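You operate a simulated robot arm through the tools that you are given. There is no shell and no other tool. Be economical: measure what you need, move in short steps, check, and stop when the job is done.

The job below is to be done with a simulated two-armed robot. You get a single attempt, and the scene is never put back.

## Task
Pick up the wiring book with one hand, pass it to the other hand and put it on the lower shelf of the packing table. Take the silver spacer and leave it on top of the silver fork bracket. Take the stubby roller and leave it in the inside of the orange kit tray. Fetch the black roller from the green mat by the head cradle and stand it on the green mat by the roller press. Take the stubby spring and leave it on top of the teal loom. Take the pink wire reel and put it on the top of the parts cabinet. Do these in any order. Set down upright: black roller.

It is judged by the outcome, as a careful person would: the job done as asked, and still so three seconds after it is handed in. It fails if anything else is knocked over, pushed out of place, dropped, spilled or broken.

## Robot
Two 7-joint arms with three-finger grippers on one trunk, on a base that drives. Base frame: it is fixed to the floor where the robot stands at the start and does not move with it; the origin is under the middle of the robot, x ahead of it, y to its left, z up; the surface under the hand at the start is at about z = 0.756. Readings come in m, degrees, newtons and seconds.
The left shoulder is at the start at [0.07, 0.165, 1.163], the right one opposite. With the tool pointing down near the work surface each hand reaches from about 0.34 to 0.86 m from the robot's upright axis, wherever it stands, measured 20 degrees to its own side. Places, roughly: black roller (3x3x12 cm) [-1.7, -5.8, 0.9]; green mat by the roller press [-1.7, -6.7, 0.8]; inside of the orange kit tray (13x25 cm) [0.56, -6.98, 0.78]; lower shelf of the packing table [0.7, 0.3, 0.2]; pink wire reel (8x8x5 cm) [-4.2, 0.1, 0.4]; silver fork bracket (8x5x4 cm) [-1.7, -6.5, 0.9]; silver spacer (4x4x3 cm) [-1.5, -6.8, 0.9]; stubby roller (3x3x3 cm) [-1.8, -5.8, 0.9]; stubby spring (3x3x3 cm) [-1.7, -5.1, 0.9]; teal loom (13x6x4 cm) [-1.6, -5.7, 0.9]; top of the parts cabinet [-2.9, 0.1, 0.8]; wiring book [0.75, 0, 0.75]. Payload 3.91 kg a hand.
The tool frame of a hand sits at the grasp point between the pads (the TCP): z along the fingers, y along the line on which they close. The tips reach 0.03 m beyond it. Largest opening 0.116 m; the body of the gripper starts 0.073 m behind the TCP.
Orientation is told as [roll, pitch, yaw] about the base's x, y, z axes, in that order, counted from this pose: with the fingers straight down and closing along the base's y, the tool's x points along the base's -x, its y along +y and its z along -z.

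## Interface
- The arms move only by the tool jog_arm. It takes "left_moves", "right_moves" or both (then of equal length, played together; a hand with none holds still); each is a list of rows, each an object (a shift or turn left out is 0, a gripper value left out holds the last) with "delta_pos": the shift along the tool's x, y, z in units of 30 mm (1.0 is 30 mm), a list of three; "rotation": the turn, a rotation vector about the tool's x, y, z in units of 5 degrees (1.0 is 5 degrees), a list of three; "hand": the gripper command, from -1 (shut) to 1 (fully open), values between in proportion. In form: [{"delta_pos": [tx, ty, tz], "rotation": [ax, ay, az], "hand": hand}, ...]. A call has 1 to 10 rows; each row shifts and turns the commanded pose from where the row before left it, along the tool's axes as they then stand. A call with a number of a shift or a turn outside -1 to 1 is refused whole. Rows are played at 5 a second. More than 0.05 m and 8.6 degrees between two rows, or a gripper value outside its range, and nothing of the call is played. Where a pose cannot be reached the arm comes as near as it can. A force on the tool above 40 N (or 10 N above the force at the start of the call, whichever is more), or a blocked arm, ends the call early, and 0.2 s more pass. Each finger travels about 0.153 m/s and halts on what it meets, pressing with about 27 N; the grip force reading is that of the motor and also rises with nothing between the fingers. The clock runs only during rows and for 0.2 s after the last one: add rows that do not move to give the fingers time. It gives the time, the measured TCP pose, the force on the tool (base axes), the opening and the grip force at its end, in the units of the frame above (readings bear some noise), with the torque about the TCP (base axes, N m) and any sound that the robot's microphone picked up, and new pictures: "pictures" is both (left out), scene, wrist or none (wrist: the cameras of the hands that moved).
- Cameras (640 x 400 px; columns grow to the right, rows downward): "scene" is now at [0.118, 0.0239, 1.4526]; the picture's right is [0.33, -0.94, 0.00], its down [-0.77, -0.27, -0.58] and it looks along [0.55, 0.19, -0.82] (base axes); focal length 264 px, centre (320, 200). "left" rides on the left gripper at [0.075, 0.017, -0.088] in its tool frame; the picture's right is [-0.22, 0.97, 0.00], its down [-0.70, -0.16, -0.70] and it looks along [-0.68, -0.16, 0.71] (tool axes); focal length 247 px, centre (320, 200). "right" rides on the right gripper at [0.052, 0.056, -0.088] in its tool frame; the picture's right is [-0.73, 0.68, 0.00], its down [-0.49, -0.52, -0.70] and it looks along [-0.48, -0.51, 0.71] (tool axes); focal length 247 px, centre (320, 200).
- raise_lower(by): slides the trunk up (or, below 0, down) by that many m; the arms and the scene camera ride with it, the base frame stays. It gives what a move gives, with no picture.
- base_move(legs): drives the robot by 1 to 6 legs, each [ahead, left, turn to the left] in m, m and degrees, along the robot's own axes; the way and the turn of a leg run together, so that a leg with both is an arc; at most 1.5 m and 180 degrees a leg. The arms and the cameras ride along, it lands a little off, and it stops where it bumps. It gives what a move gives, and a new picture of the scene camera.
- head_to(pan, tilt): turns the head with the scene camera to pan (to the left, within 86 degrees either way) and tilt (down, from -29 to 69), counted from straight ahead of the robot. It gives what a move gives, and a new picture of the scene camera.
- probe_pixels(camera, pixels): for up to 12 pixels [column, row] of the newest picture of that camera ("zoom" is the newest enlarged one), the place [x, y, z] in the base frame of the surface seen there, good to about 0.002 m. It takes no simulated time.
- inspect(camera, box): a new picture of the part [left, top, right, bottom] of that camera's present view, enlarged. It takes no simulated time.
- hand_in(): hands the job in; it is judged then, once.

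Go step by step. Measure first, check grasps and placings, and put right what went wrong. The budget is 131 turns and 260 pictures, counting those below and the enlarged ones. Unless the task says otherwise, let go and move clear before handing in.

The tools are called after ">>>" as name(argument=value, ...) on one line, values as JSON. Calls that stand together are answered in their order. jog_arm: Moves the arms, as the interface text tells. Its arguments: {"type":"object","properties":{"left_moves":{"type":"array","items":{"type":"object","properties":{"delta_pos":{"type":"array","items":{"type":"number"}},"rotation":{"type":"array","items":{"type":"number"}},"hand":{"type":"number"}}}},"right_moves":{"type":"array","items":{"type":"object","properties":{"delta_pos":{"type":"array","items":{"type":"number"}},"rotation":{"type":"array","items":{"type":"number"}},"hand":{"type":"number"}}}},"pictures":{"type":"string","enum":["both","scene","wrist","none"]}},"required":[]} The other tools are called the same way: raise_lower (by) slides the trunk up or down; base_move (legs) drives the base; head_to (pan, tilt) turns the head that bears the scene camera; probe_pixels (camera, pixels) gives the place of the surface under pixels of a picture; inspect (camera, box) takes an enlarged picture of a part of a camera's view; hand_in () hands the job in.

At the start:

```text
time: 0.0
left_position: [0.3327, 0.4899, 1.0463]
left_orientation: [0.1, -0.1, 0.0]
left_contact_force: [-0.7, 0.1, -0.8]
left_ft_torque: [-0.01, 0.01, 0.02]
left_width: 0.1163
left_grip_force: 0.0
right_position: [0.589, 0.0506, 1.0768]
right_orientation: [0.0, 0.0, -0.1]
right_contact_force: [-0.7, 0.7, -1.4]
right_ft_torque: [-0.04, 0.0, 0.01]
right_width: 0.1161
right_grip_force: 0.0
trunk travel left (down, up): [-0.7, 0.14]
robot x, y, heading: [0.0001, 0.0017, 0.4]
head pan, tilt: [19.3, 54.7]
```

scene: 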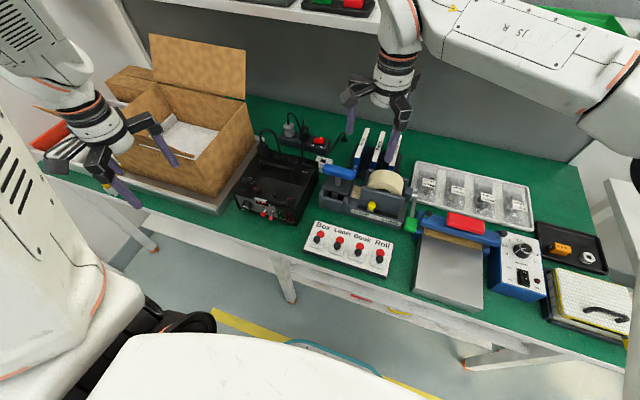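
right: 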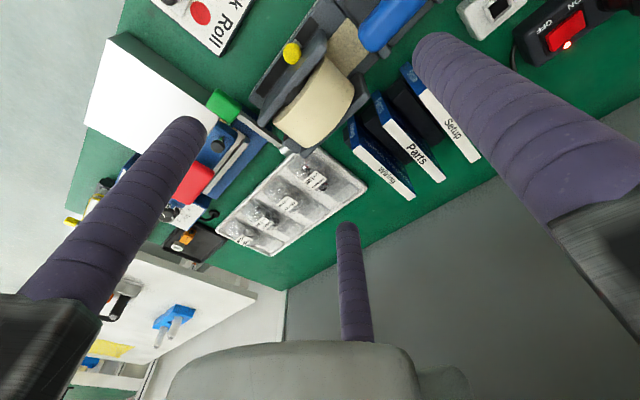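
left: 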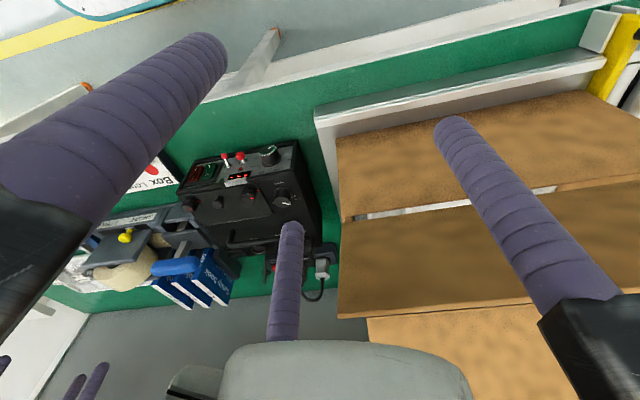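

The right wrist picture shows three books, with the one near (385,175) seemingly reading "Wiring". I'll enlarge it and measure.

>>> inspect(camera="right", box=[330, 50, 490, 210])

>>> inspect(camera="scene", box=[300, 100, 440, 230])

>>> probe_pixels(camera="right", pixels=[[348, 140], [360, 160], [385, 178], [411, 197], [375, 130], [378, 100], [410, 143], [444, 178], [404, 75], [475, 155], [400, 110], [420, 220]])

```text
2.50 times, centred on (410, 130) of right
```

zoom: 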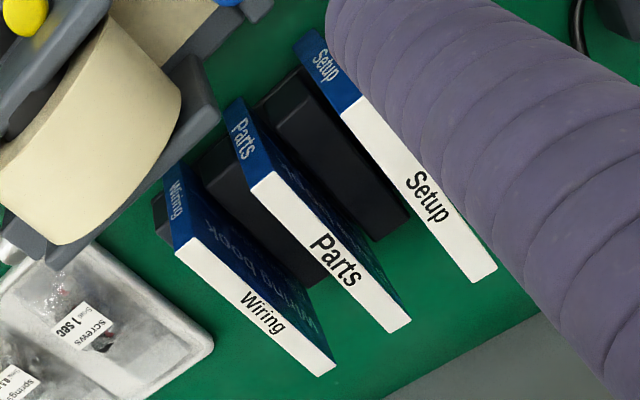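

```text
3.08 times, centred on (370, 165) of scene
```

zoom: 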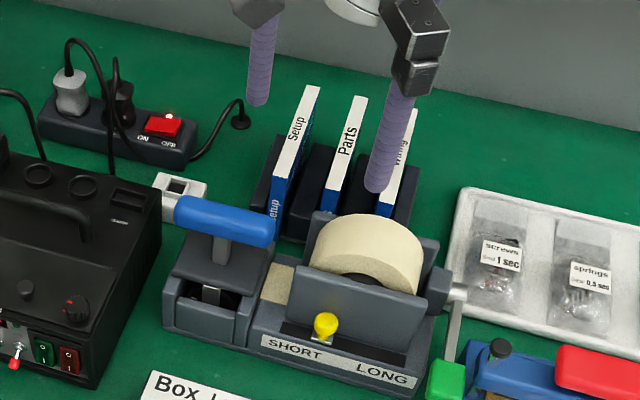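

```text
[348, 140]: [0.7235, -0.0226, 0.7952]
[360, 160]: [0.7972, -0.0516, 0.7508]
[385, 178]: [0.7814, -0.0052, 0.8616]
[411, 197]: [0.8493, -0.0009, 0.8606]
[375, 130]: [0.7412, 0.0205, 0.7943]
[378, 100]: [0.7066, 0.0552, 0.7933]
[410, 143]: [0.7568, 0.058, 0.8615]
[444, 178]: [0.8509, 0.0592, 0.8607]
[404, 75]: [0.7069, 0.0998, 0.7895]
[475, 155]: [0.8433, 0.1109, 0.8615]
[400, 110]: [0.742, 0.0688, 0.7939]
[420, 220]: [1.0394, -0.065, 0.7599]
```

The wiring book is the right-most one in the rack (scene zoom (400,160)), with its top at z≈0.861. I'll measure its top corners and those of its neighbour.

>>> probe_pixels(camera="right", pixels=[[354, 151], [363, 147], [368, 163], [377, 158], [412, 195], [408, 198], [395, 190], [401, 184], [383, 121], [442, 181], [390, 118], [352, 130]])

>>> head_to(pan=0, tilt=40)

```text
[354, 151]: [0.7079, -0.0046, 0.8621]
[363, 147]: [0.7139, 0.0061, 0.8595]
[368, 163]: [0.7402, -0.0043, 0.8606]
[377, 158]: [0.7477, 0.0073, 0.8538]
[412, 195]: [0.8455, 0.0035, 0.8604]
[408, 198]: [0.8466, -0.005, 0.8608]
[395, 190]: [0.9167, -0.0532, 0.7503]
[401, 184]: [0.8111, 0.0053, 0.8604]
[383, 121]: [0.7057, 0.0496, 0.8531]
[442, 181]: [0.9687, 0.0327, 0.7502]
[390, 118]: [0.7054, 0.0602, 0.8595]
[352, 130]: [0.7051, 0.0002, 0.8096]
```

```text
time: 0.8
left_position: [0.3324, 0.4895, 1.0475]
left_orientation: [0.0, 0.0, 0.0]
left_contact_force: [1.0, 0.6, 0.0]
left_ft_torque: [-0.01, 0.02, -0.01]
left_width: 0.1159
left_grip_force: 0.1
right_position: [0.5894, 0.0506, 1.0763]
right_orientation: [0.0, -0.1, 0.0]
right_contact_force: [1.2, 0.3, -0.4]
right_ft_torque: [0.0, 0.02, 0.04]
right_width: 0.116
right_grip_force: 0.1
trunk travel left (down, up): [-0.7, 0.14]
robot x, y, heading: [0.0011, -0.0015, -0.1]
head pan, tilt: [0.0, 40.0]
```

scene: 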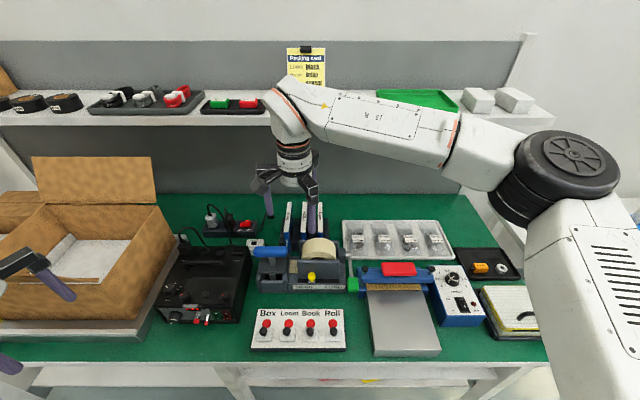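

Book spans x 0.706–0.85, y ≈0.001. There is an upper shelf behind (front edge at row ≈120); I'll measure it before moving under it.

>>> probe_pixels(camera="scene", pixels=[[220, 108], [220, 120], [450, 112], [330, 250], [345, 252], [286, 205], [295, 160], [240, 380], [40, 390], [180, 375], [200, 360]])

>>> jog_arm(right_moves=[{"delta_pos": [-1, -0.83, 0], "hand": -0.14}, {"delta_pos": [-1, -0.82, 1]}, {"delta_pos": [-1, 0, 1]}, {"delta_pos": [-1, 0, 1]}, {"delta_pos": [-1, 0, 1]}, {"delta_pos": [-1, 0, 1]}, {"delta_pos": [-1, 0, 0]}, {"delta_pos": [0, 0, 0]}])

```text
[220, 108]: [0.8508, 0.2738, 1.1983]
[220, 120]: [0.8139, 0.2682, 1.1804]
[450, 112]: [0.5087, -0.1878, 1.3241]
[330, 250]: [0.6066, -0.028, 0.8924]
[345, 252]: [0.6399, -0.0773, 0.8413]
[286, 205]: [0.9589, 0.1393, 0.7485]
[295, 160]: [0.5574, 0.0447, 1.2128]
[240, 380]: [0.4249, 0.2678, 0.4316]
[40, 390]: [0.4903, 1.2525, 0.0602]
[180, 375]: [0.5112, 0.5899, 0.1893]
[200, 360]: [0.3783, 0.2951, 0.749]
```

```text
time: 2.6
left_position: [0.333, 0.4901, 1.0463]
left_orientation: [0.0, -0.1, 0.0]
left_contact_force: [0.2, 0.2, -0.3]
left_ft_torque: [-0.01, 0.05, 0.0]
left_width: 0.116
left_grip_force: 0.0
right_position: [0.7627, 0.0014, 0.9327]
right_orientation: [0.0, 0.1, 0.0]
right_contact_force: [0.2, -0.1, -0.8]
right_ft_torque: [-0.03, -0.01, -0.01]
right_width: 0.0498
right_grip_force: 0.0
right hand out of reach, approached as far as the arm can: row 6, 7
trunk travel left (down, up): [-0.7, 0.14]
robot x, y, heading: [0.0002, 0.0, 0.2]
head pan, tilt: [0.0, 40.0]
```

scene: 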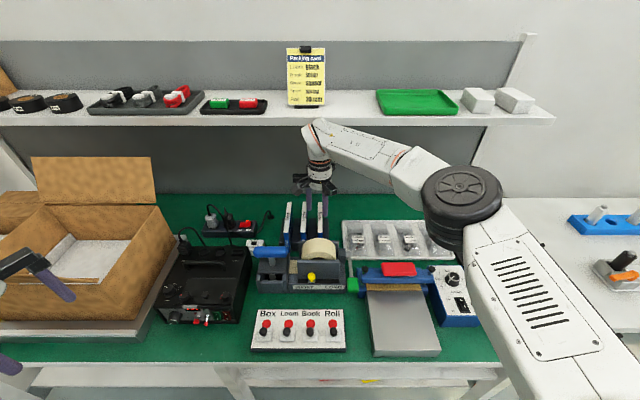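
right: 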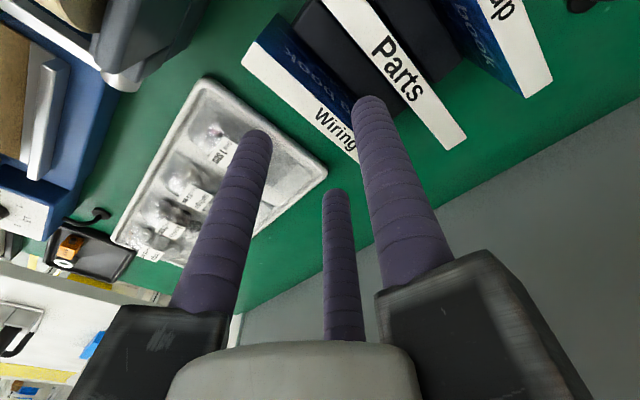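

The right arm tops out at x≈0.763, so I'll raise the left hand away from the box and then drive the base 6 cm closer.

>>> jog_arm(left_moves=[{"delta_pos": [0, 0, -1]}, {"delta_pos": [0, 0, -1]}, {"delta_pos": [0, 0, -1]}, {"delta_pos": [0, 0, 0]}], right_moves=[{"delta_pos": [1, 0, 0]}, {"delta_pos": [0.5, 0, 0]}, {"delta_pos": [0, 0, 0]}, {"delta_pos": [0, 0, 0]}], pictures="none")

>>> base_move(legs=[[0.06, 0, 0]])

```text
time: 3.6
left_position: [0.332, 0.4887, 1.1371]
left_orientation: [0.1, 0.0, 0.0]
left_contact_force: [-0.3, 0.5, -0.1]
left_ft_torque: [0.0, 0.0, 0.02]
left_width: 0.1159
left_grip_force: 0.1
right_position: [0.7166, 0.0002, 0.9335]
right_orientation: [0.0, 0.0, 0.0]
right_contact_force: [-0.3, -0.4, -0.3]
right_ft_torque: [0.0, 0.0, 0.01]
right_width: 0.05
right_grip_force: 0.1
trunk travel left (down, up): [-0.7, 0.14]
robot x, y, heading: [0.0003, 0.0002, -0.4]
head pan, tilt: [0.0, 40.0]
```

```text
time: 4.8
left_position: [0.3895, 0.4852, 1.1378]
left_orientation: [0.1, -0.4, -0.1]
left_contact_force: [0.3, 0.0, 0.7]
left_ft_torque: [0.02, 0.01, 0.06]
left_width: 0.1164
left_grip_force: 0.0
right_position: [0.7679, -0.0009, 0.9319]
right_orientation: [-0.2, 0.3, 0.5]
right_contact_force: [-0.6, 0.1, -0.2]
right_ft_torque: [0.01, 0.01, -0.01]
right_width: 0.0498
right_grip_force: 0.0
trunk travel left (down, up): [-0.7, 0.14]
robot x, y, heading: [0.0583, -0.0013, -0.1]
head pan, tilt: [0.0, 40.0]
stopped in leg 1: the robot was blocked; the commanded pose is now the measured one
```

scene: 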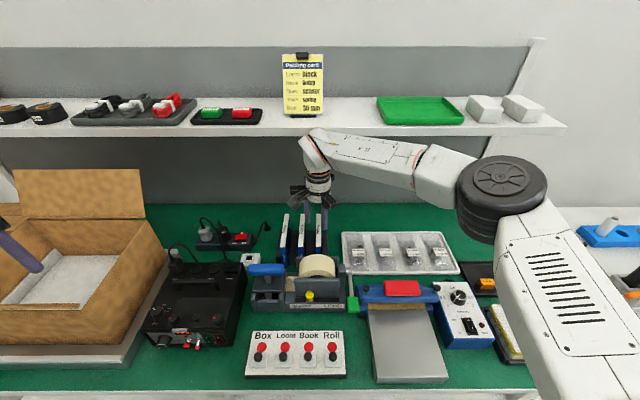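

The base stopped at x=0.058, which is enough. I'll go to x≈0.80 and descend over the wiring book.

>>> jog_arm(right_moves=[{"delta_pos": [-1, 0.05, 0]}, {"delta_pos": [0, 0, 1]}, {"delta_pos": [0, 0, 1]}, {"delta_pos": [0, 0, 1]}, {"delta_pos": [0, 0, 0.2]}, {"delta_pos": [0, 0, 0]}])

```text
time: 6.2
left_position: [0.3993, 0.4884, 1.1343]
left_orientation: [0.0, 0.2, 0.0]
left_contact_force: [1.0, -0.5, -1.1]
left_ft_torque: [0.0, 0.09, -0.02]
left_width: 0.116
left_grip_force: 0.1
right_position: [0.8034, 0.0022, 0.8265]
right_orientation: [-0.2, 0.9, 0.4]
right_contact_force: [0.5, 0.0, -0.2]
right_ft_torque: [-0.02, 0.11, 0.0]
right_width: 0.0499
right_grip_force: 0.0
trunk travel left (down, up): [-0.7, 0.14]
robot x, y, heading: [0.0588, -0.0021, 0.1]
head pan, tilt: [0.0, 40.0]
```

scene: 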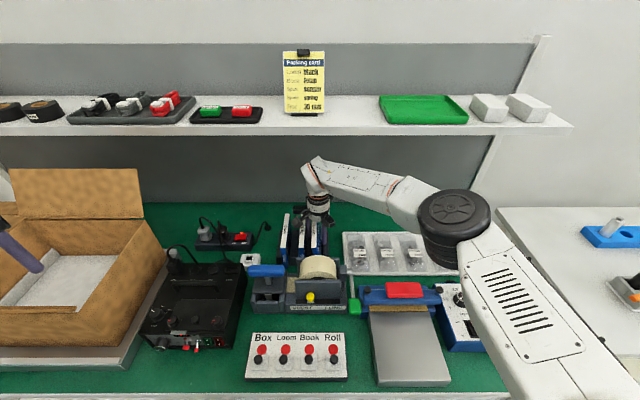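
right: 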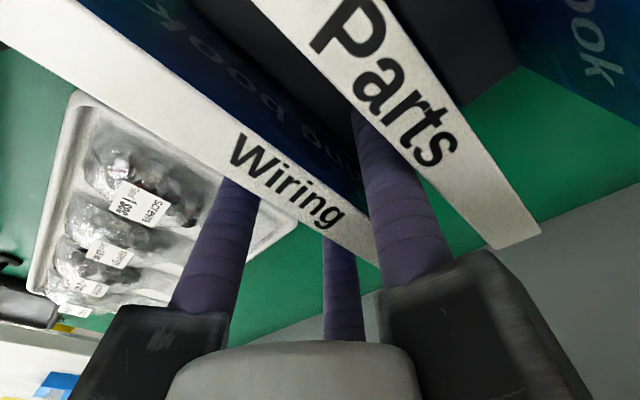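

The fingers straddle the "Wiring" book, one in the gap beside "Parts". I'll close and lift.

>>> jog_arm(right_moves=[{"hand": -1}, {}, {}, {"delta_pos": [0, 0, -0.5]}, {"delta_pos": [0, 0, -1]}, {"delta_pos": [0, 0, -1]}, {"delta_pos": [0, 0, -1]}, {"delta_pos": [0, 0, -1]}, {}])

```text
time: 8.4
left_position: [0.3922, 0.4866, 1.1405]
left_orientation: [0.0, -0.2, -0.1]
left_contact_force: [-0.6, -0.5, 0.9]
left_ft_torque: [-0.02, 0.02, 0.0]
left_width: 0.1162
left_grip_force: 0.0
right_position: [0.7731, 0.0047, 0.8963]
right_orientation: [-1.0, 6.7, 1.3]
right_contact_force: [-0.2, -0.3, -1.4]
right_ft_torque: [-0.03, -0.02, 0.03]
right_width: 0.0257
right_grip_force: 27.1
trunk travel left (down, up): [-0.7, 0.14]
robot x, y, heading: [0.0613, -0.001, -0.2]
head pan, tilt: [0.0, 40.0]
stopped in row 9 (right hand): the arm was blocked; the commanded pose is now the measured one
```

scene: 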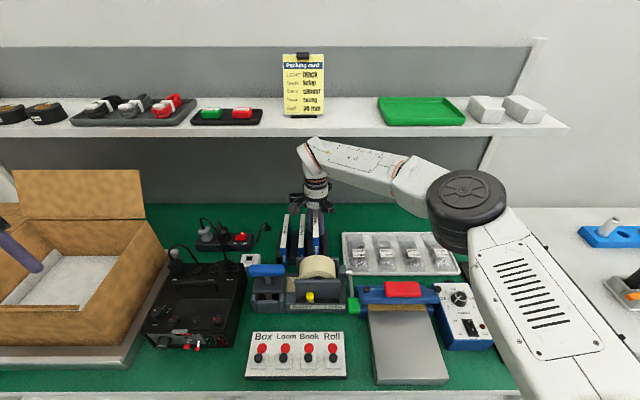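
right: 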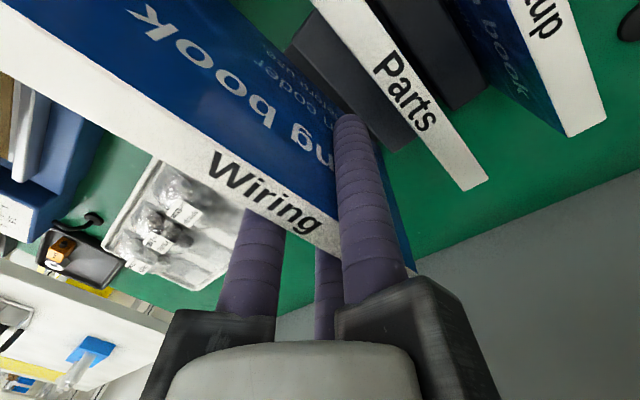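

The book is held (opening 0.026) and out of the rack. The arm was blocked, likely by the wrist meeting the upper shelf's edge (x≈0.82, z≈1.18), so I'll back off slightly, then rise while backing.

>>> jog_arm(right_moves=[{"delta_pos": [0.6, 0, 0]}, {"delta_pos": [0.3, 0, -0.5]}, {"delta_pos": [0.3, 0, -0.7]}, {"delta_pos": [0.3, 0, -1]}, {"delta_pos": [0.3, 0, -1]}, {"delta_pos": [0.3, 0, -1], "rotation": [0, 0.4, 0]}, {"delta_pos": [0.5, 0, -1]}, {"delta_pos": [0.5, 0, -1]}, {}])

```text
time: 9.9
left_position: [0.3887, 0.4885, 1.1422]
left_orientation: [0.1, -0.5, 0.1]
left_contact_force: [-1.4, 0.3, 0.0]
left_ft_torque: [-0.01, -0.13, 0.04]
left_width: 0.1161
left_grip_force: 0.2
right_position: [0.6949, 0.0017, 0.9449]
right_orientation: [-2.2, 17.4, 1.1]
right_contact_force: [22.2, 1.6, 1.3]
right_ft_torque: [0.11, -1.54, -0.24]
right_width: 0.0263
right_grip_force: 26.9
trunk travel left (down, up): [-0.7, 0.14]
robot x, y, heading: [0.0577, -0.0016, 0.1]
head pan, tilt: [0.0, 40.0]
stopped in row 7 (right hand): the arm was blocked; the commanded pose is now the measured one
```

scene: 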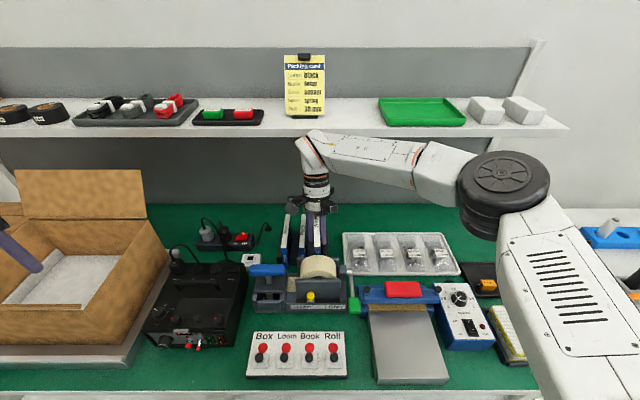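
right: 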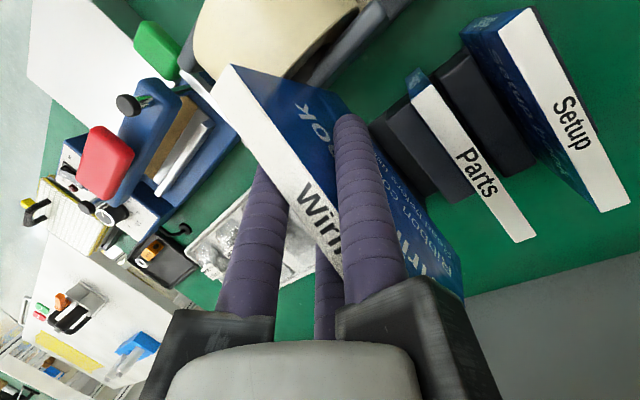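

The wrist seems caught under the shelf edge (pitch 17°), and 22 N suggests the book's near end touches the tape dispenser. I'll look closely before freeing it.

>>> inspect(camera="scene", box=[240, 130, 400, 320])

>>> probe_pixels(camera="scene", pixels=[[320, 258], [310, 262], [335, 262], [320, 270], [313, 250], [316, 238], [300, 130], [313, 140], [300, 123], [330, 125]])

```text
2.11 times, centred on (320, 225) of scene
```

zoom: 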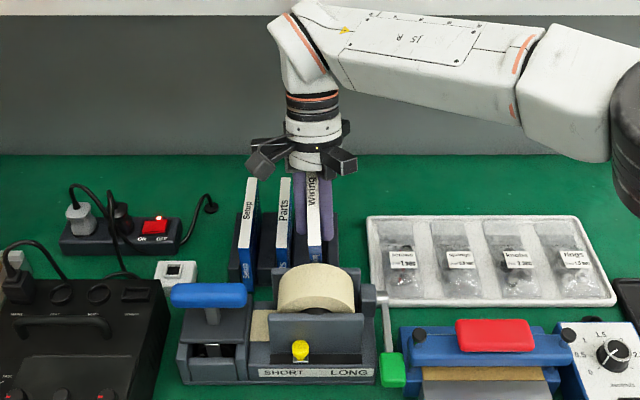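

```text
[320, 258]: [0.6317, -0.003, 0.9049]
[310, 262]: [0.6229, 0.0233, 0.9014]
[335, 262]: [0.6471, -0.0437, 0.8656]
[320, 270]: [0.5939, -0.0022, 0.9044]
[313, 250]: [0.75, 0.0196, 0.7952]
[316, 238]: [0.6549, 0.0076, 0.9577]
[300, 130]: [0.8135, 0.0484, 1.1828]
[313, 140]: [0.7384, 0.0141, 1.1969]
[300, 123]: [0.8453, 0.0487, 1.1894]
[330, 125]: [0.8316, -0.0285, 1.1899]
```

The tape roll top is z≈0.905 at x≈0.58–0.66, right under the book's near end, and the wrist is close to the shelf edge at x≈0.81. I'll rise while tilting the wrist back toward the robot.

>>> jog_arm(right_moves=[{"delta_pos": [0.1, 0, -0.3], "rotation": [0, -0.6, 0]}, {"delta_pos": [0.15, 0, -0.5], "rotation": [0, -0.6, 0]}, {"delta_pos": [0.1, 0, -0.5], "rotation": [0, -0.6, 0]}, {"delta_pos": [0.1, 0, -0.7], "rotation": [0, -0.6, 0]}, {"delta_pos": [0, 0, -1]}, {}])

```text
time: 11.3
left_position: [0.3926, 0.488, 1.1375]
left_orientation: [0.1, -0.1, -0.2]
left_contact_force: [0.1, 0.0, 0.3]
left_ft_torque: [0.04, 0.01, -0.01]
left_width: 0.1161
left_grip_force: 0.0
right_position: [0.6943, 0.0052, 1.0274]
right_orientation: [-1.9, 6.3, 1.6]
right_contact_force: [0.7, 0.3, 0.1]
right_ft_torque: [-0.02, 0.03, 0.0]
right_width: 0.0259
right_grip_force: 26.6
trunk travel left (down, up): [-0.7, 0.14]
robot x, y, heading: [0.0584, 0.0019, -0.1]
head pan, tilt: [0.0, 40.0]
```

scene: 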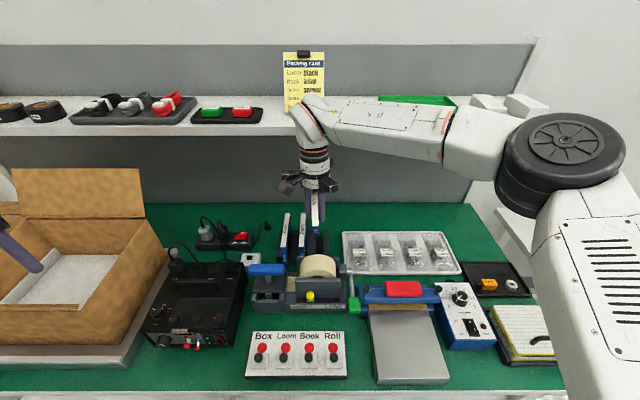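
right: 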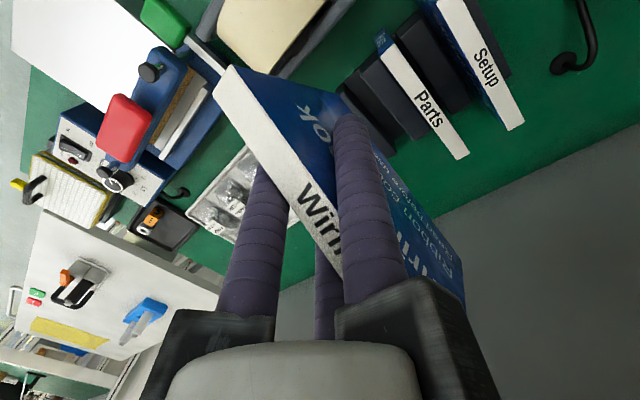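

Freed: force is near zero and the book is still held (0.026). I'll back the base away for room and look at the lower shelf.

>>> base_move(legs=[[-0.7, 0, 0]])

>>> head_to(pan=15, tilt=50)

```text
time: 15.1
left_position: [-0.3019, 0.4901, 1.1374]
left_orientation: [0.0, -0.1, -0.9]
left_contact_force: [-0.9, 0.5, 0.7]
left_ft_torque: [0.0, 0.02, -0.02]
left_width: 0.116
left_grip_force: 0.0
right_position: [-0.0059, 0.0015, 1.0273]
right_orientation: [-1.9, 6.1, 0.7]
right_contact_force: [-0.4, 0.1, -1.1]
right_ft_torque: [-0.06, 0.08, 0.01]
right_width: 0.0261
right_grip_force: 26.8
trunk travel left (down, up): [-0.7, 0.14]
robot x, y, heading: [-0.642, 0.0064, -0.9]
head pan, tilt: [0.0, 40.0]
```

scene: 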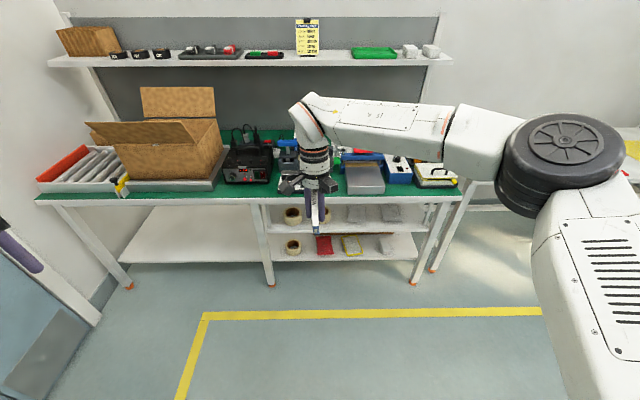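

```text
time: 15.9
left_position: [-0.3024, 0.4895, 1.1363]
left_orientation: [0.1, -0.2, -0.9]
left_contact_force: [-0.1, -0.7, 0.2]
left_ft_torque: [0.03, 0.01, 0.02]
left_width: 0.1161
left_grip_force: 0.0
right_position: [-0.0061, 0.003, 1.0283]
right_orientation: [-1.9, 6.2, 0.7]
right_contact_force: [0.3, -0.2, -1.8]
right_ft_torque: [-0.01, 0.04, -0.03]
right_width: 0.0259
right_grip_force: 27.0
trunk travel left (down, up): [-0.7, 0.14]
robot x, y, heading: [-0.642, 0.004, -0.8]
head pan, tilt: [15.0, 50.0]
```

scene: 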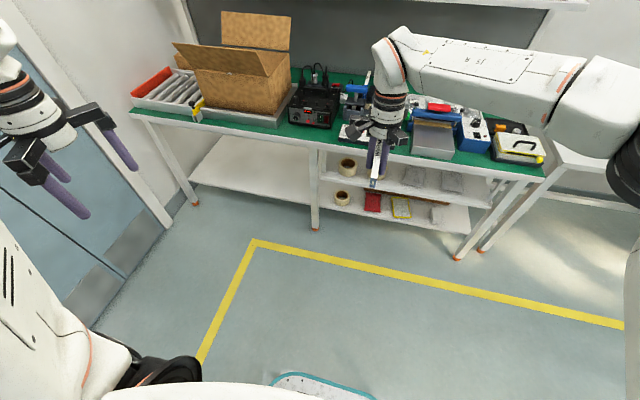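

The lower shelf's left half (scene (260,185)) is empty and open. I'll measure it and the book.

>>> probe_pixels(camera="scene", pixels=[[250, 192], [220, 180], [260, 160], [310, 200], [315, 165], [195, 180], [240, 145], [370, 190], [375, 130]])

>>> inspect(camera="right", box=[160, 40, 480, 240])

>>> inspect(camera="scene", box=[320, 100, 440, 220])

```text
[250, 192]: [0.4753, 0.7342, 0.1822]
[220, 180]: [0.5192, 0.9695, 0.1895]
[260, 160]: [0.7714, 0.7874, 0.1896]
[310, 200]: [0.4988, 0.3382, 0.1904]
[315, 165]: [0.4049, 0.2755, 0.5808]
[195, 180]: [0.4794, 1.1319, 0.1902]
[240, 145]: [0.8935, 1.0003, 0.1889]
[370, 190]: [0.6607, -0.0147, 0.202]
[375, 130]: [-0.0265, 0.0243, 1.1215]
```

```text
2.00 times, centred on (320, 140) of right
```

zoom: 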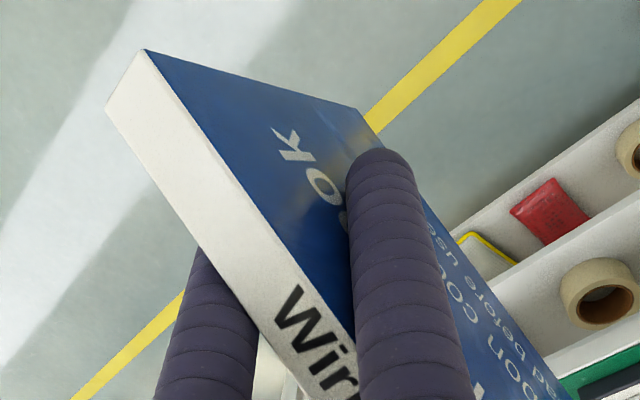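

```text
3.33 times, centred on (380, 160) of scene
```

zoom: 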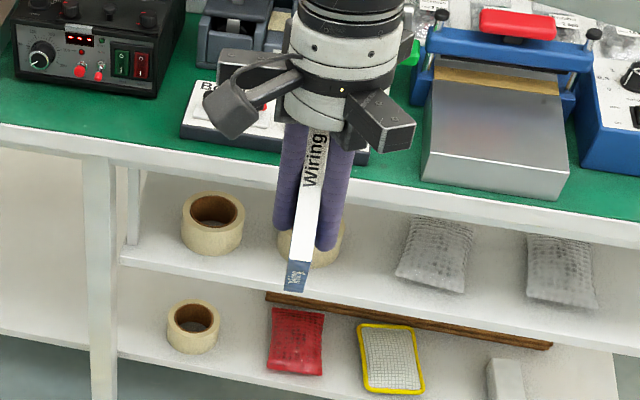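

Now I'll get the book's corners from the right wrist camera to fix its pose in the hand.

>>> probe_pixels(camera="right", pixels=[[233, 68], [216, 94], [338, 94], [300, 82], [260, 110], [300, 185], [325, 232], [375, 142], [290, 120], [310, 165]])

>>> probe_pixels(camera="zoom", pixels=[[295, 262], [312, 264], [315, 200], [297, 285], [318, 140]])

```text
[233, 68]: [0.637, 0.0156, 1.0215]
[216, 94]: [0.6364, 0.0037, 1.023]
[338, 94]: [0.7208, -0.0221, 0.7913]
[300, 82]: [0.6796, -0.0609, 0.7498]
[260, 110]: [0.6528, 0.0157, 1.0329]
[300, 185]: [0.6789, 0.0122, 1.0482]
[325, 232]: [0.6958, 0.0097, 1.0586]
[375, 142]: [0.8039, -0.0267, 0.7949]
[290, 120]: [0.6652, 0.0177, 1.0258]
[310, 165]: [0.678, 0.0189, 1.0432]
```

```text
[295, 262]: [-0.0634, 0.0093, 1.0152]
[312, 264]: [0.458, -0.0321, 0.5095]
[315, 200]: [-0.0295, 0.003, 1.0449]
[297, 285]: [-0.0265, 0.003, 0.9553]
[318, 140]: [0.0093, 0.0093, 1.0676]
```

The right camera's picture (before backing) shows the book tilted: near end about 32° down, gripped ~5 cm from its spine. I'll pitch the right hand 20° to level it and start bringing the left hand to point forward, for a grasp on the spine below the right fingers.

>>> jog_arm(left_moves=[{"delta_pos": [-0.5, 0, 0.1], "rotation": [0, -1, 0]}, {"delta_pos": [-0.5, 0, 0.1], "rotation": [0, -1, 0]}, {"delta_pos": [-0.5, 0, 0.1], "rotation": [0, -1, 0]}, {"delta_pos": [-0.4, 0, 0.3], "rotation": [0, -1, 0]}, {"delta_pos": [-0.4, 0, 0.3], "rotation": [0, -1, 0]}, {"delta_pos": [-0.4, 0, 0.3], "rotation": [0, -1, 0]}, {"delta_pos": [-0.35, 0, 0.35], "rotation": [0, -1, 0]}, {"delta_pos": [-0.35, 0, 0.35], "rotation": [0, -1, 0]}, {"delta_pos": [-0.35, 0, 0.35], "rotation": [0, -1, 0]}, {"delta_pos": [-0.35, 0, 0.35], "rotation": [0, -1, 0]}], right_moves=[{"rotation": [0, 1, 0]}, {"rotation": [0, 1, 0]}, {"rotation": [0, 1, 0]}, {"rotation": [0, 1, 0]}, {}, {}, {}, {}, {}, {}], pictures="none")

>>> jog_arm(left_moves=[{"rotation": [0, -1, 0]}, {"rotation": [0, -1, 0]}, {"rotation": [0, -1, 0]}, {"rotation": [0, -1, 0]}, {"rotation": [0, -1, 0]}, {"rotation": [0, -1, 0]}, {"rotation": [0, -1, 0]}, {"rotation": [0, -1, 0]}, {}])

```text
time: 18.1
left_position: [-0.1538, 0.4879, 1.1116]
left_orientation: [0.1, -50.2, -0.9]
left_contact_force: [0.1, 0.2, 0.3]
left_ft_torque: [-0.04, -0.01, 0.0]
left_width: 0.1162
left_grip_force: 0.0
right_position: [-0.007, 0.0029, 1.0278]
right_orientation: [-2.0, 16.2, 0.4]
right_contact_force: [0.3, 0.2, -1.3]
right_ft_torque: [-0.03, 0.02, -0.01]
right_width: 0.0258
right_grip_force: 27.2
right hand out of reach, approached as far as the arm can: row 3, 4
trunk travel left (down, up): [-0.7, 0.14]
robot x, y, heading: [-0.643, 0.0058, -1.0]
head pan, tilt: [15.0, 50.0]
```

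```text
time: 20.1
left_position: [-0.1549, 0.4856, 1.1133]
left_orientation: [146.9, -89.9, -147.7]
left_contact_force: [0.0, -0.6, 0.2]
left_ft_torque: [0.03, 0.01, 0.02]
left_width: 0.1161
left_grip_force: 0.1
right_position: [-0.0068, 0.0021, 1.0279]
right_orientation: [-1.8, 16.2, 0.4]
right_contact_force: [0.0, -0.2, -2.5]
right_ft_torque: [0.01, 0.03, 0.0]
right_width: 0.026
right_grip_force: 27.0
trunk travel left (down, up): [-0.7, 0.14]
robot x, y, heading: [-0.6428, 0.0045, -1.1]
head pan, tilt: [15.0, 50.0]
```

scene: 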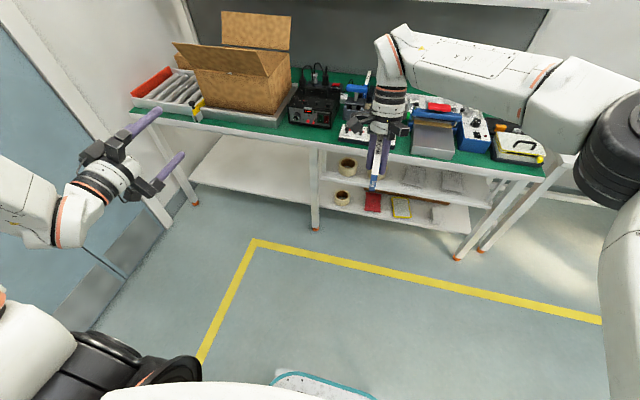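
left: 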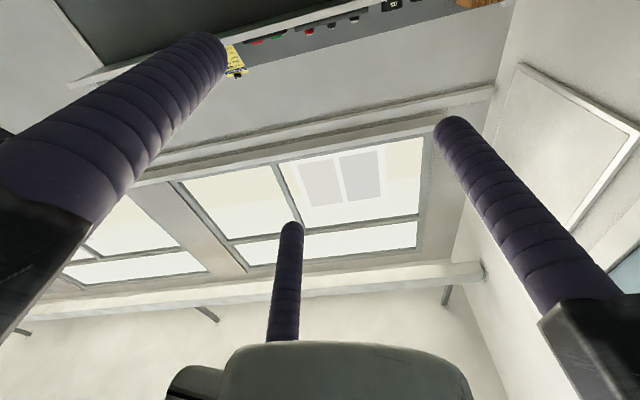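

The left hand points forward now; right is at pitch 16°. I'll lower the left hand and bring it to the right, staying short of the book.

>>> jog_arm(left_moves=[{"delta_pos": [1, 0, 0], "hand": 0.4}, {"delta_pos": [1, 0, 0]}, {"delta_pos": [1, 0, 0]}, {"delta_pos": [1, -1, 0]}, {"delta_pos": [0.6, -1, 0]}, {"delta_pos": [0, -1, 0]}, {"delta_pos": [0, -1, 0]}, {"delta_pos": [0, -1, 0]}, {"delta_pos": [0, -1, 0]}, {"delta_pos": [0, -1, 0]}], pictures="none")

>>> jog_arm(left_moves=[{"delta_pos": [0, -1, 0]}, {"delta_pos": [0, -1, 0]}, {"delta_pos": [0, -1, 0]}, {"delta_pos": [0, -1, 0]}, {"delta_pos": [0, -1, 0]}, {"delta_pos": [0, -1, 0]}, {"delta_pos": [0, -1, 0]}, {"delta_pos": [0, -1, 0]}, {"delta_pos": [0, -1, 0]}, {}])

```text
time: 22.3
left_position: [-0.1702, 0.3721, 0.9591]
left_orientation: [-135.5, -89.6, 133.9]
left_contact_force: [0.4, 0.2, 0.5]
left_ft_torque: [0.03, 0.05, 0.02]
left_width: 0.0813
left_grip_force: 0.1
left hand out of reach, approached as far as the arm can: row 7, 8, 9, 10
right_position: [-0.0072, 0.0027, 1.0283]
right_orientation: [-2.0, 16.3, 0.4]
right_contact_force: [0.1, 0.5, -1.7]
right_ft_torque: [-0.03, 0.04, -0.03]
right_width: 0.026
right_grip_force: 26.9
trunk travel left (down, up): [-0.7, 0.14]
robot x, y, heading: [-0.6428, 0.0041, -0.9]
head pan, tilt: [15.0, 50.0]
```

```text
time: 24.5
left_position: [-0.2227, 0.3504, 0.9147]
left_orientation: [-147.9, -89.6, 146.7]
left_contact_force: [-0.5, -0.4, -0.4]
left_ft_torque: [0.02, -0.06, 0.02]
left_width: 0.0812
left_grip_force: 0.1
left hand out of reach, approached as far as the arm can: row 1, 2, 3, 4, 5, 6, 7, 8, 9
right_position: [-0.0062, 0.0025, 1.0278]
right_orientation: [-1.9, 16.3, 0.4]
right_contact_force: [0.2, -0.6, -0.5]
right_ft_torque: [-0.01, 0.04, 0.03]
right_width: 0.0255
right_grip_force: 27.3
trunk travel left (down, up): [-0.7, 0.14]
robot x, y, heading: [-0.6439, 0.0034, -0.7]
head pan, tilt: [15.0, 50.0]
```

scene: 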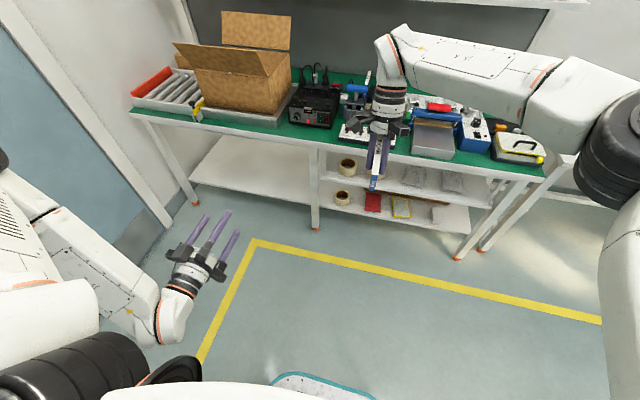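
left: 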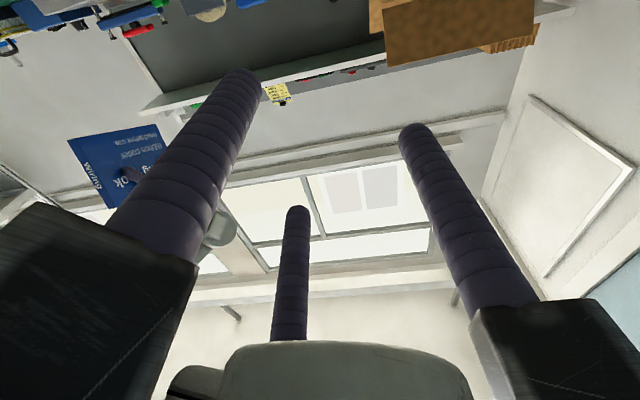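

The left arm stalls because its wrist is too near its shoulder; it's at (-0.22,0.35,0.91). I'll go under the book instead: lower, farther forward, then come up from below with fingers straddling it.

>>> jog_arm(left_moves=[{"delta_pos": [1, 0, 0.5]}, {"delta_pos": [1, 0, 0.5]}, {"delta_pos": [1, 0, 0.5]}, {"delta_pos": [1, 0, 0.5]}, {"delta_pos": [1, 0, 0.5]}, {"delta_pos": [1, 0, 0.5]}, {}, {}, {}, {}])

```text
time: 26.7
left_position: [-0.1348, 0.3571, 0.7333]
left_orientation: [154.8, -89.9, -155.7]
left_contact_force: [0.3, 0.3, 0.6]
left_ft_torque: [-0.01, 0.0, 0.0]
left_width: 0.081
left_grip_force: 0.1
left hand out of reach, approached as far as the arm can: row 1, 4
right_position: [-0.0063, 0.0025, 1.0279]
right_orientation: [-2.0, 16.2, 0.4]
right_contact_force: [-0.2, 0.2, -2.3]
right_ft_torque: [-0.01, 0.05, 0.0]
right_width: 0.0257
right_grip_force: 26.9
trunk travel left (down, up): [-0.7, 0.14]
robot x, y, heading: [-0.6416, 0.0059, -1.0]
head pan, tilt: [15.0, 50.0]
```

scene: 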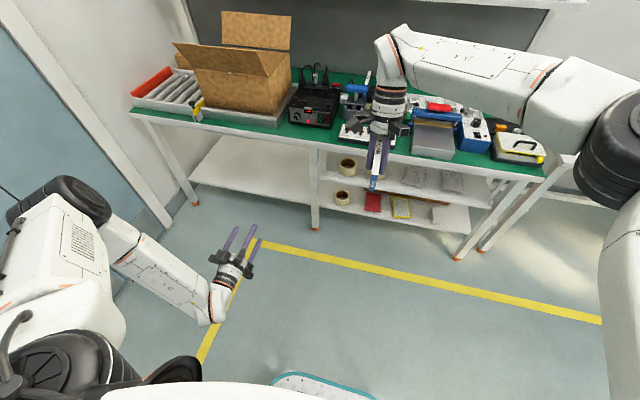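
left: 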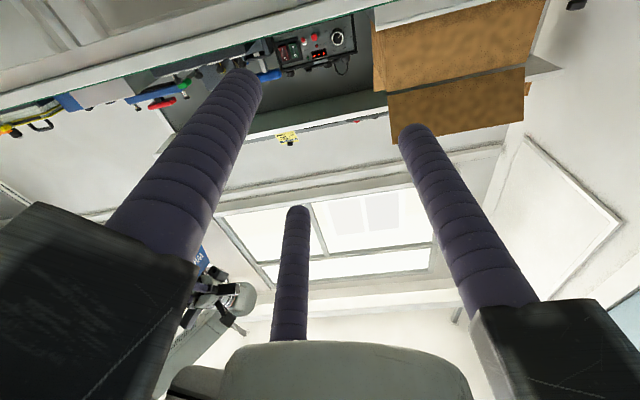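

The commanded pose follows the measured one. Now I'll move right and forward beneath the book.

>>> jog_arm(left_moves=[{"delta_pos": [0, -1, 0.5]}, {"delta_pos": [0, -1, 0.5]}, {"delta_pos": [0, -1, 0.5]}, {"delta_pos": [0, -1, 0.5]}, {"delta_pos": [0, -1, 0.5]}, {"delta_pos": [0, -1, 0.5]}, {"delta_pos": [0, -1, 0.5]}, {"delta_pos": [0, -1, 0.5]}, {"delta_pos": [0, -1, 0]}, {"delta_pos": [0, -1, 0]}], pictures="none")

>>> jog_arm(left_moves=[{"delta_pos": [0, -1, 0]}, {"delta_pos": [-1, -0.7, 0]}, {"delta_pos": [-1, 0, 0]}, {"delta_pos": [-1, 0, 0]}, {"delta_pos": [-1, 0, 0]}, {}])

```text
time: 28.9
left_position: [-0.047, 0.2798, 0.6064]
left_orientation: [-138.0, -88.9, 136.3]
left_contact_force: [-0.7, 0.0, 0.2]
left_ft_torque: [-0.01, -0.01, 0.0]
left_width: 0.081
left_grip_force: 0.1
left hand out of reach, approached as far as the arm can: row 1, 2, 3, 4, 5, 6, 7, 8, 9, 10
right_position: [-0.0067, 0.0029, 1.0266]
right_orientation: [-2.0, 16.2, 0.5]
right_contact_force: [0.9, 0.0, -0.8]
right_ft_torque: [-0.02, 0.02, 0.05]
right_width: 0.0259
right_grip_force: 27.3
trunk travel left (down, up): [-0.7, 0.14]
robot x, y, heading: [-0.6432, 0.0044, -0.8]
head pan, tilt: [15.0, 50.0]
```

```text
time: 30.3
left_position: [-0.0521, 0.3203, 0.6566]
left_orientation: [-136.6, -89.3, 135.1]
left_contact_force: [-0.1, 0.1, -0.2]
left_ft_torque: [-0.01, 0.05, -0.03]
left_width: 0.0811
left_grip_force: 0.0
left hand out of reach, approached as far as the arm can: row 1, 2, 3, 4, 5
right_position: [-0.0065, 0.0031, 1.0275]
right_orientation: [-2.0, 16.1, 0.3]
right_contact_force: [0.1, 0.3, -1.0]
right_ft_torque: [-0.01, 0.05, 0.0]
right_width: 0.0257
right_grip_force: 26.8
trunk travel left (down, up): [-0.7, 0.14]
robot x, y, heading: [-0.64, 0.0058, -1.0]
head pan, tilt: [15.0, 50.0]
```

scene: 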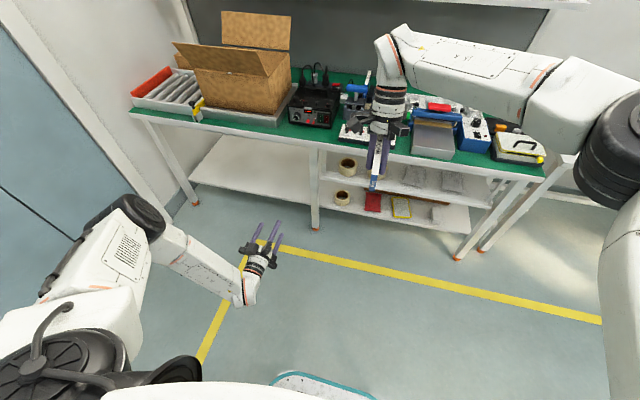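
left: 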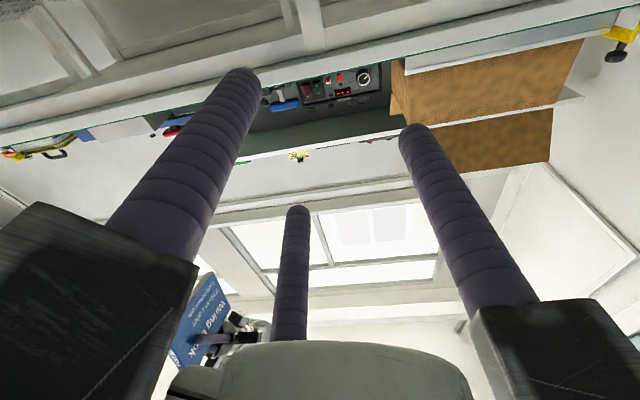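

The left wrist can't point straight ahead near the midline. I'll yaw both hands: right hand −60° so the book's spine faces left-back, and the left hand pointing right-forward, with the meeting point closer in.

>>> jog_arm(left_moves=[{"delta_pos": [-1, 0, -0.3], "rotation": [1, 0, 0]}, {"delta_pos": [-1, 0, -0.3], "rotation": [1, 0, 0]}, {"delta_pos": [-1, 0, -0.3], "rotation": [1, 0, 0]}, {"delta_pos": [-1, 0, -0.3], "rotation": [1, 0, 0]}, {"delta_pos": [-1, 0, -0.3], "rotation": [1, 0, 0]}, {"delta_pos": [-1, 0, -0.3], "rotation": [1, 0, 0]}, {"delta_pos": [-1, 0, -0.3], "rotation": [1, 0, 0]}, {"delta_pos": [-1, 0, -0.3], "rotation": [1, 0, 0]}, {"delta_pos": [-1, 0, -0.3], "rotation": [1, 0, 0]}, {"delta_pos": [-1, 0, -0.3], "rotation": [1, 0, 0]}], right_moves=[{"delta_pos": [0.96, 0, 0.28]}, {"delta_pos": [0.96, 0, 0.28]}, {"delta_pos": [0.96, 0, 0.28]}, {"delta_pos": [0.96, 0, 0.28]}, {"rotation": [-0.28, 0, 0.95]}, {"rotation": [-0.28, 0, 0.95]}, {"rotation": [-0.28, 0, 0.95]}, {"rotation": [-0.28, 0, 0.95]}, {"rotation": [-0.28, 0, 0.95]}, {"rotation": [-0.28, 0, 0.95]}], pictures="none")

>>> jog_arm(left_moves=[{"rotation": [1, 0, 0]}, {"rotation": [1, 0, 0]}, {}, {}, {}, {}, {}, {}, {}, {}], right_moves=[{"rotation": [-0.28, 0, 0.95]}, {"rotation": [-0.28, 0, 0.95]}, {"rotation": [-0.28, 0, 0.95]}, {"rotation": [-0.28, 0, 0.95]}, {"rotation": [-0.28, 0, 0.95]}, {"rotation": [-0.28, 0, 0.95]}, {"rotation": [0, 1, 0]}, {"rotation": [0, 1, 0]}, {}, {}])

```text
time: 32.5
left_position: [-0.1335, 0.3535, 0.9566]
left_orientation: [83.5, -89.8, -134.5]
left_contact_force: [-0.6, 0.2, 0.8]
left_ft_torque: [0.01, 0.02, 0.0]
left_width: 0.0812
left_grip_force: 0.0
right_position: [-0.1272, -0.0013, 1.028]
right_orientation: [-1.5, 15.3, -29.3]
right_contact_force: [-0.7, 0.0, 0.6]
right_ft_torque: [0.03, -0.02, 0.0]
right_width: 0.0093
right_grip_force: 27.0
trunk travel left (down, up): [-0.7, 0.14]
robot x, y, heading: [-0.6382, 0.0061, -1.0]
head pan, tilt: [15.0, 50.0]
```

```text
time: 34.7
left_position: [-0.1309, 0.3539, 0.9556]
left_orientation: [89.2, -89.9, -150.1]
left_contact_force: [0.6, -0.2, 0.4]
left_ft_torque: [0.01, -0.04, 0.02]
left_width: 0.081
left_grip_force: 0.1
right_position: [-0.1254, 0.0003, 1.0265]
right_orientation: [-0.9, 24.7, -58.9]
right_contact_force: [0.4, 0.2, -0.4]
right_ft_torque: [-0.02, -0.01, 0.02]
right_width: 0.0094
right_grip_force: 27.1
trunk travel left (down, up): [-0.7, 0.14]
robot x, y, heading: [-0.6443, -0.0001, -0.9]
head pan, tilt: [15.0, 50.0]
```

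scene: 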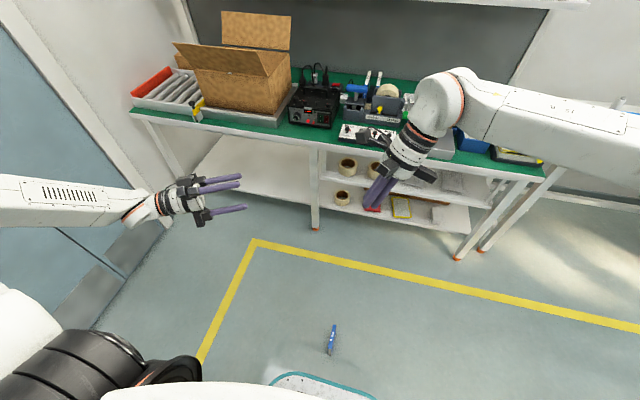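
right: 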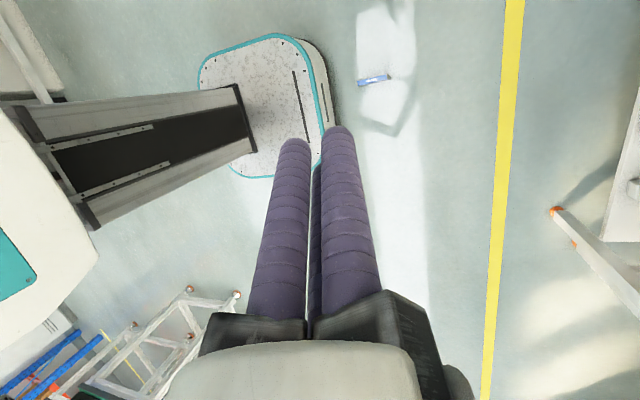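
left: 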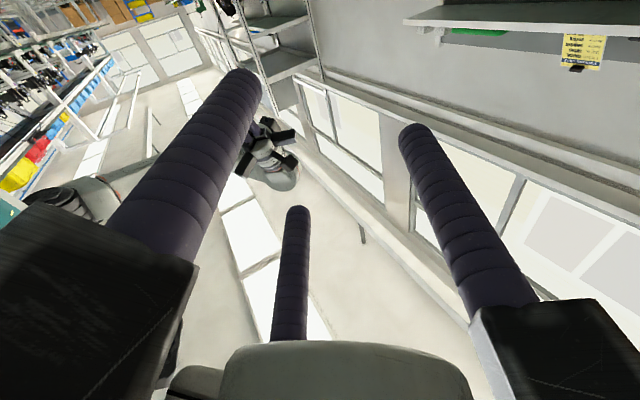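

The right opening fell to 0.009: the book slipped out and lies on the floor at scene (332,340), in front of the base. I'll locate it precisely to recover it.

>>> inspect(camera="scene", box=[282, 300, 382, 400])

>>> probe_pixels(camera="scene", pixels=[[334, 326], [332, 335], [330, 345], [330, 354], [340, 340], [320, 372]])

>>> inspect(camera="right", box=[330, 30, 430, 130])

>>> probe_pixels(camera="right", pixels=[[360, 82], [373, 80], [386, 77], [374, 86], [320, 60]])

```text
4.00 times, centred on (332, 350) of scene
```

zoom: 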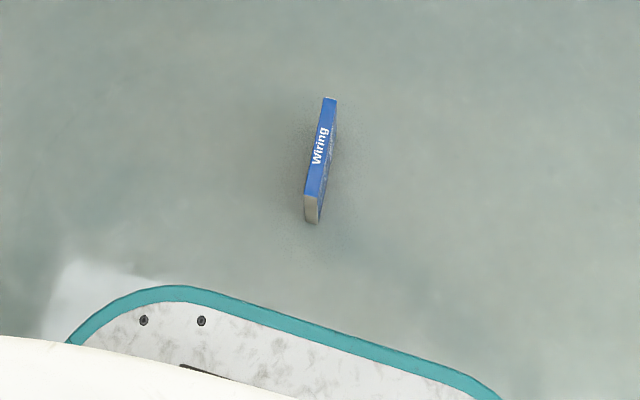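

```text
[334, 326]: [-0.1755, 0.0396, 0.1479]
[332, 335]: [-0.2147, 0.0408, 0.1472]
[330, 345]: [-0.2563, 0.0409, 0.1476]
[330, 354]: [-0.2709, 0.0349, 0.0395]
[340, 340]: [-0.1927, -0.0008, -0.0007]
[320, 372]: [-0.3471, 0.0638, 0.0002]
```

```text
4.00 times, centred on (380, 80) of right
```

zoom: 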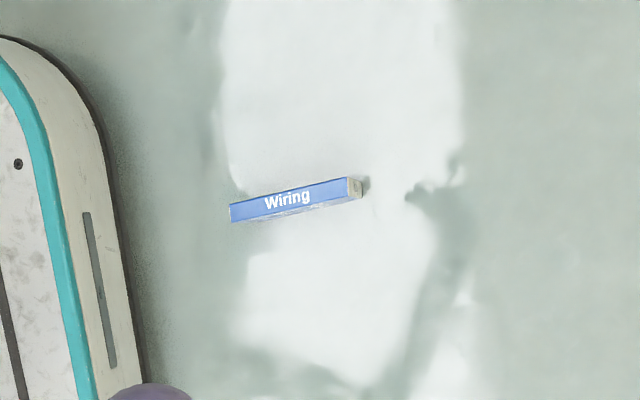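

```text
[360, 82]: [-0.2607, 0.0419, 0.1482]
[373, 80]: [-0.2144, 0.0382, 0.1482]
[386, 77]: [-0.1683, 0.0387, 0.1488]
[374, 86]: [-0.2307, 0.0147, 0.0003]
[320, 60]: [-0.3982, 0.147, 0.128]
```

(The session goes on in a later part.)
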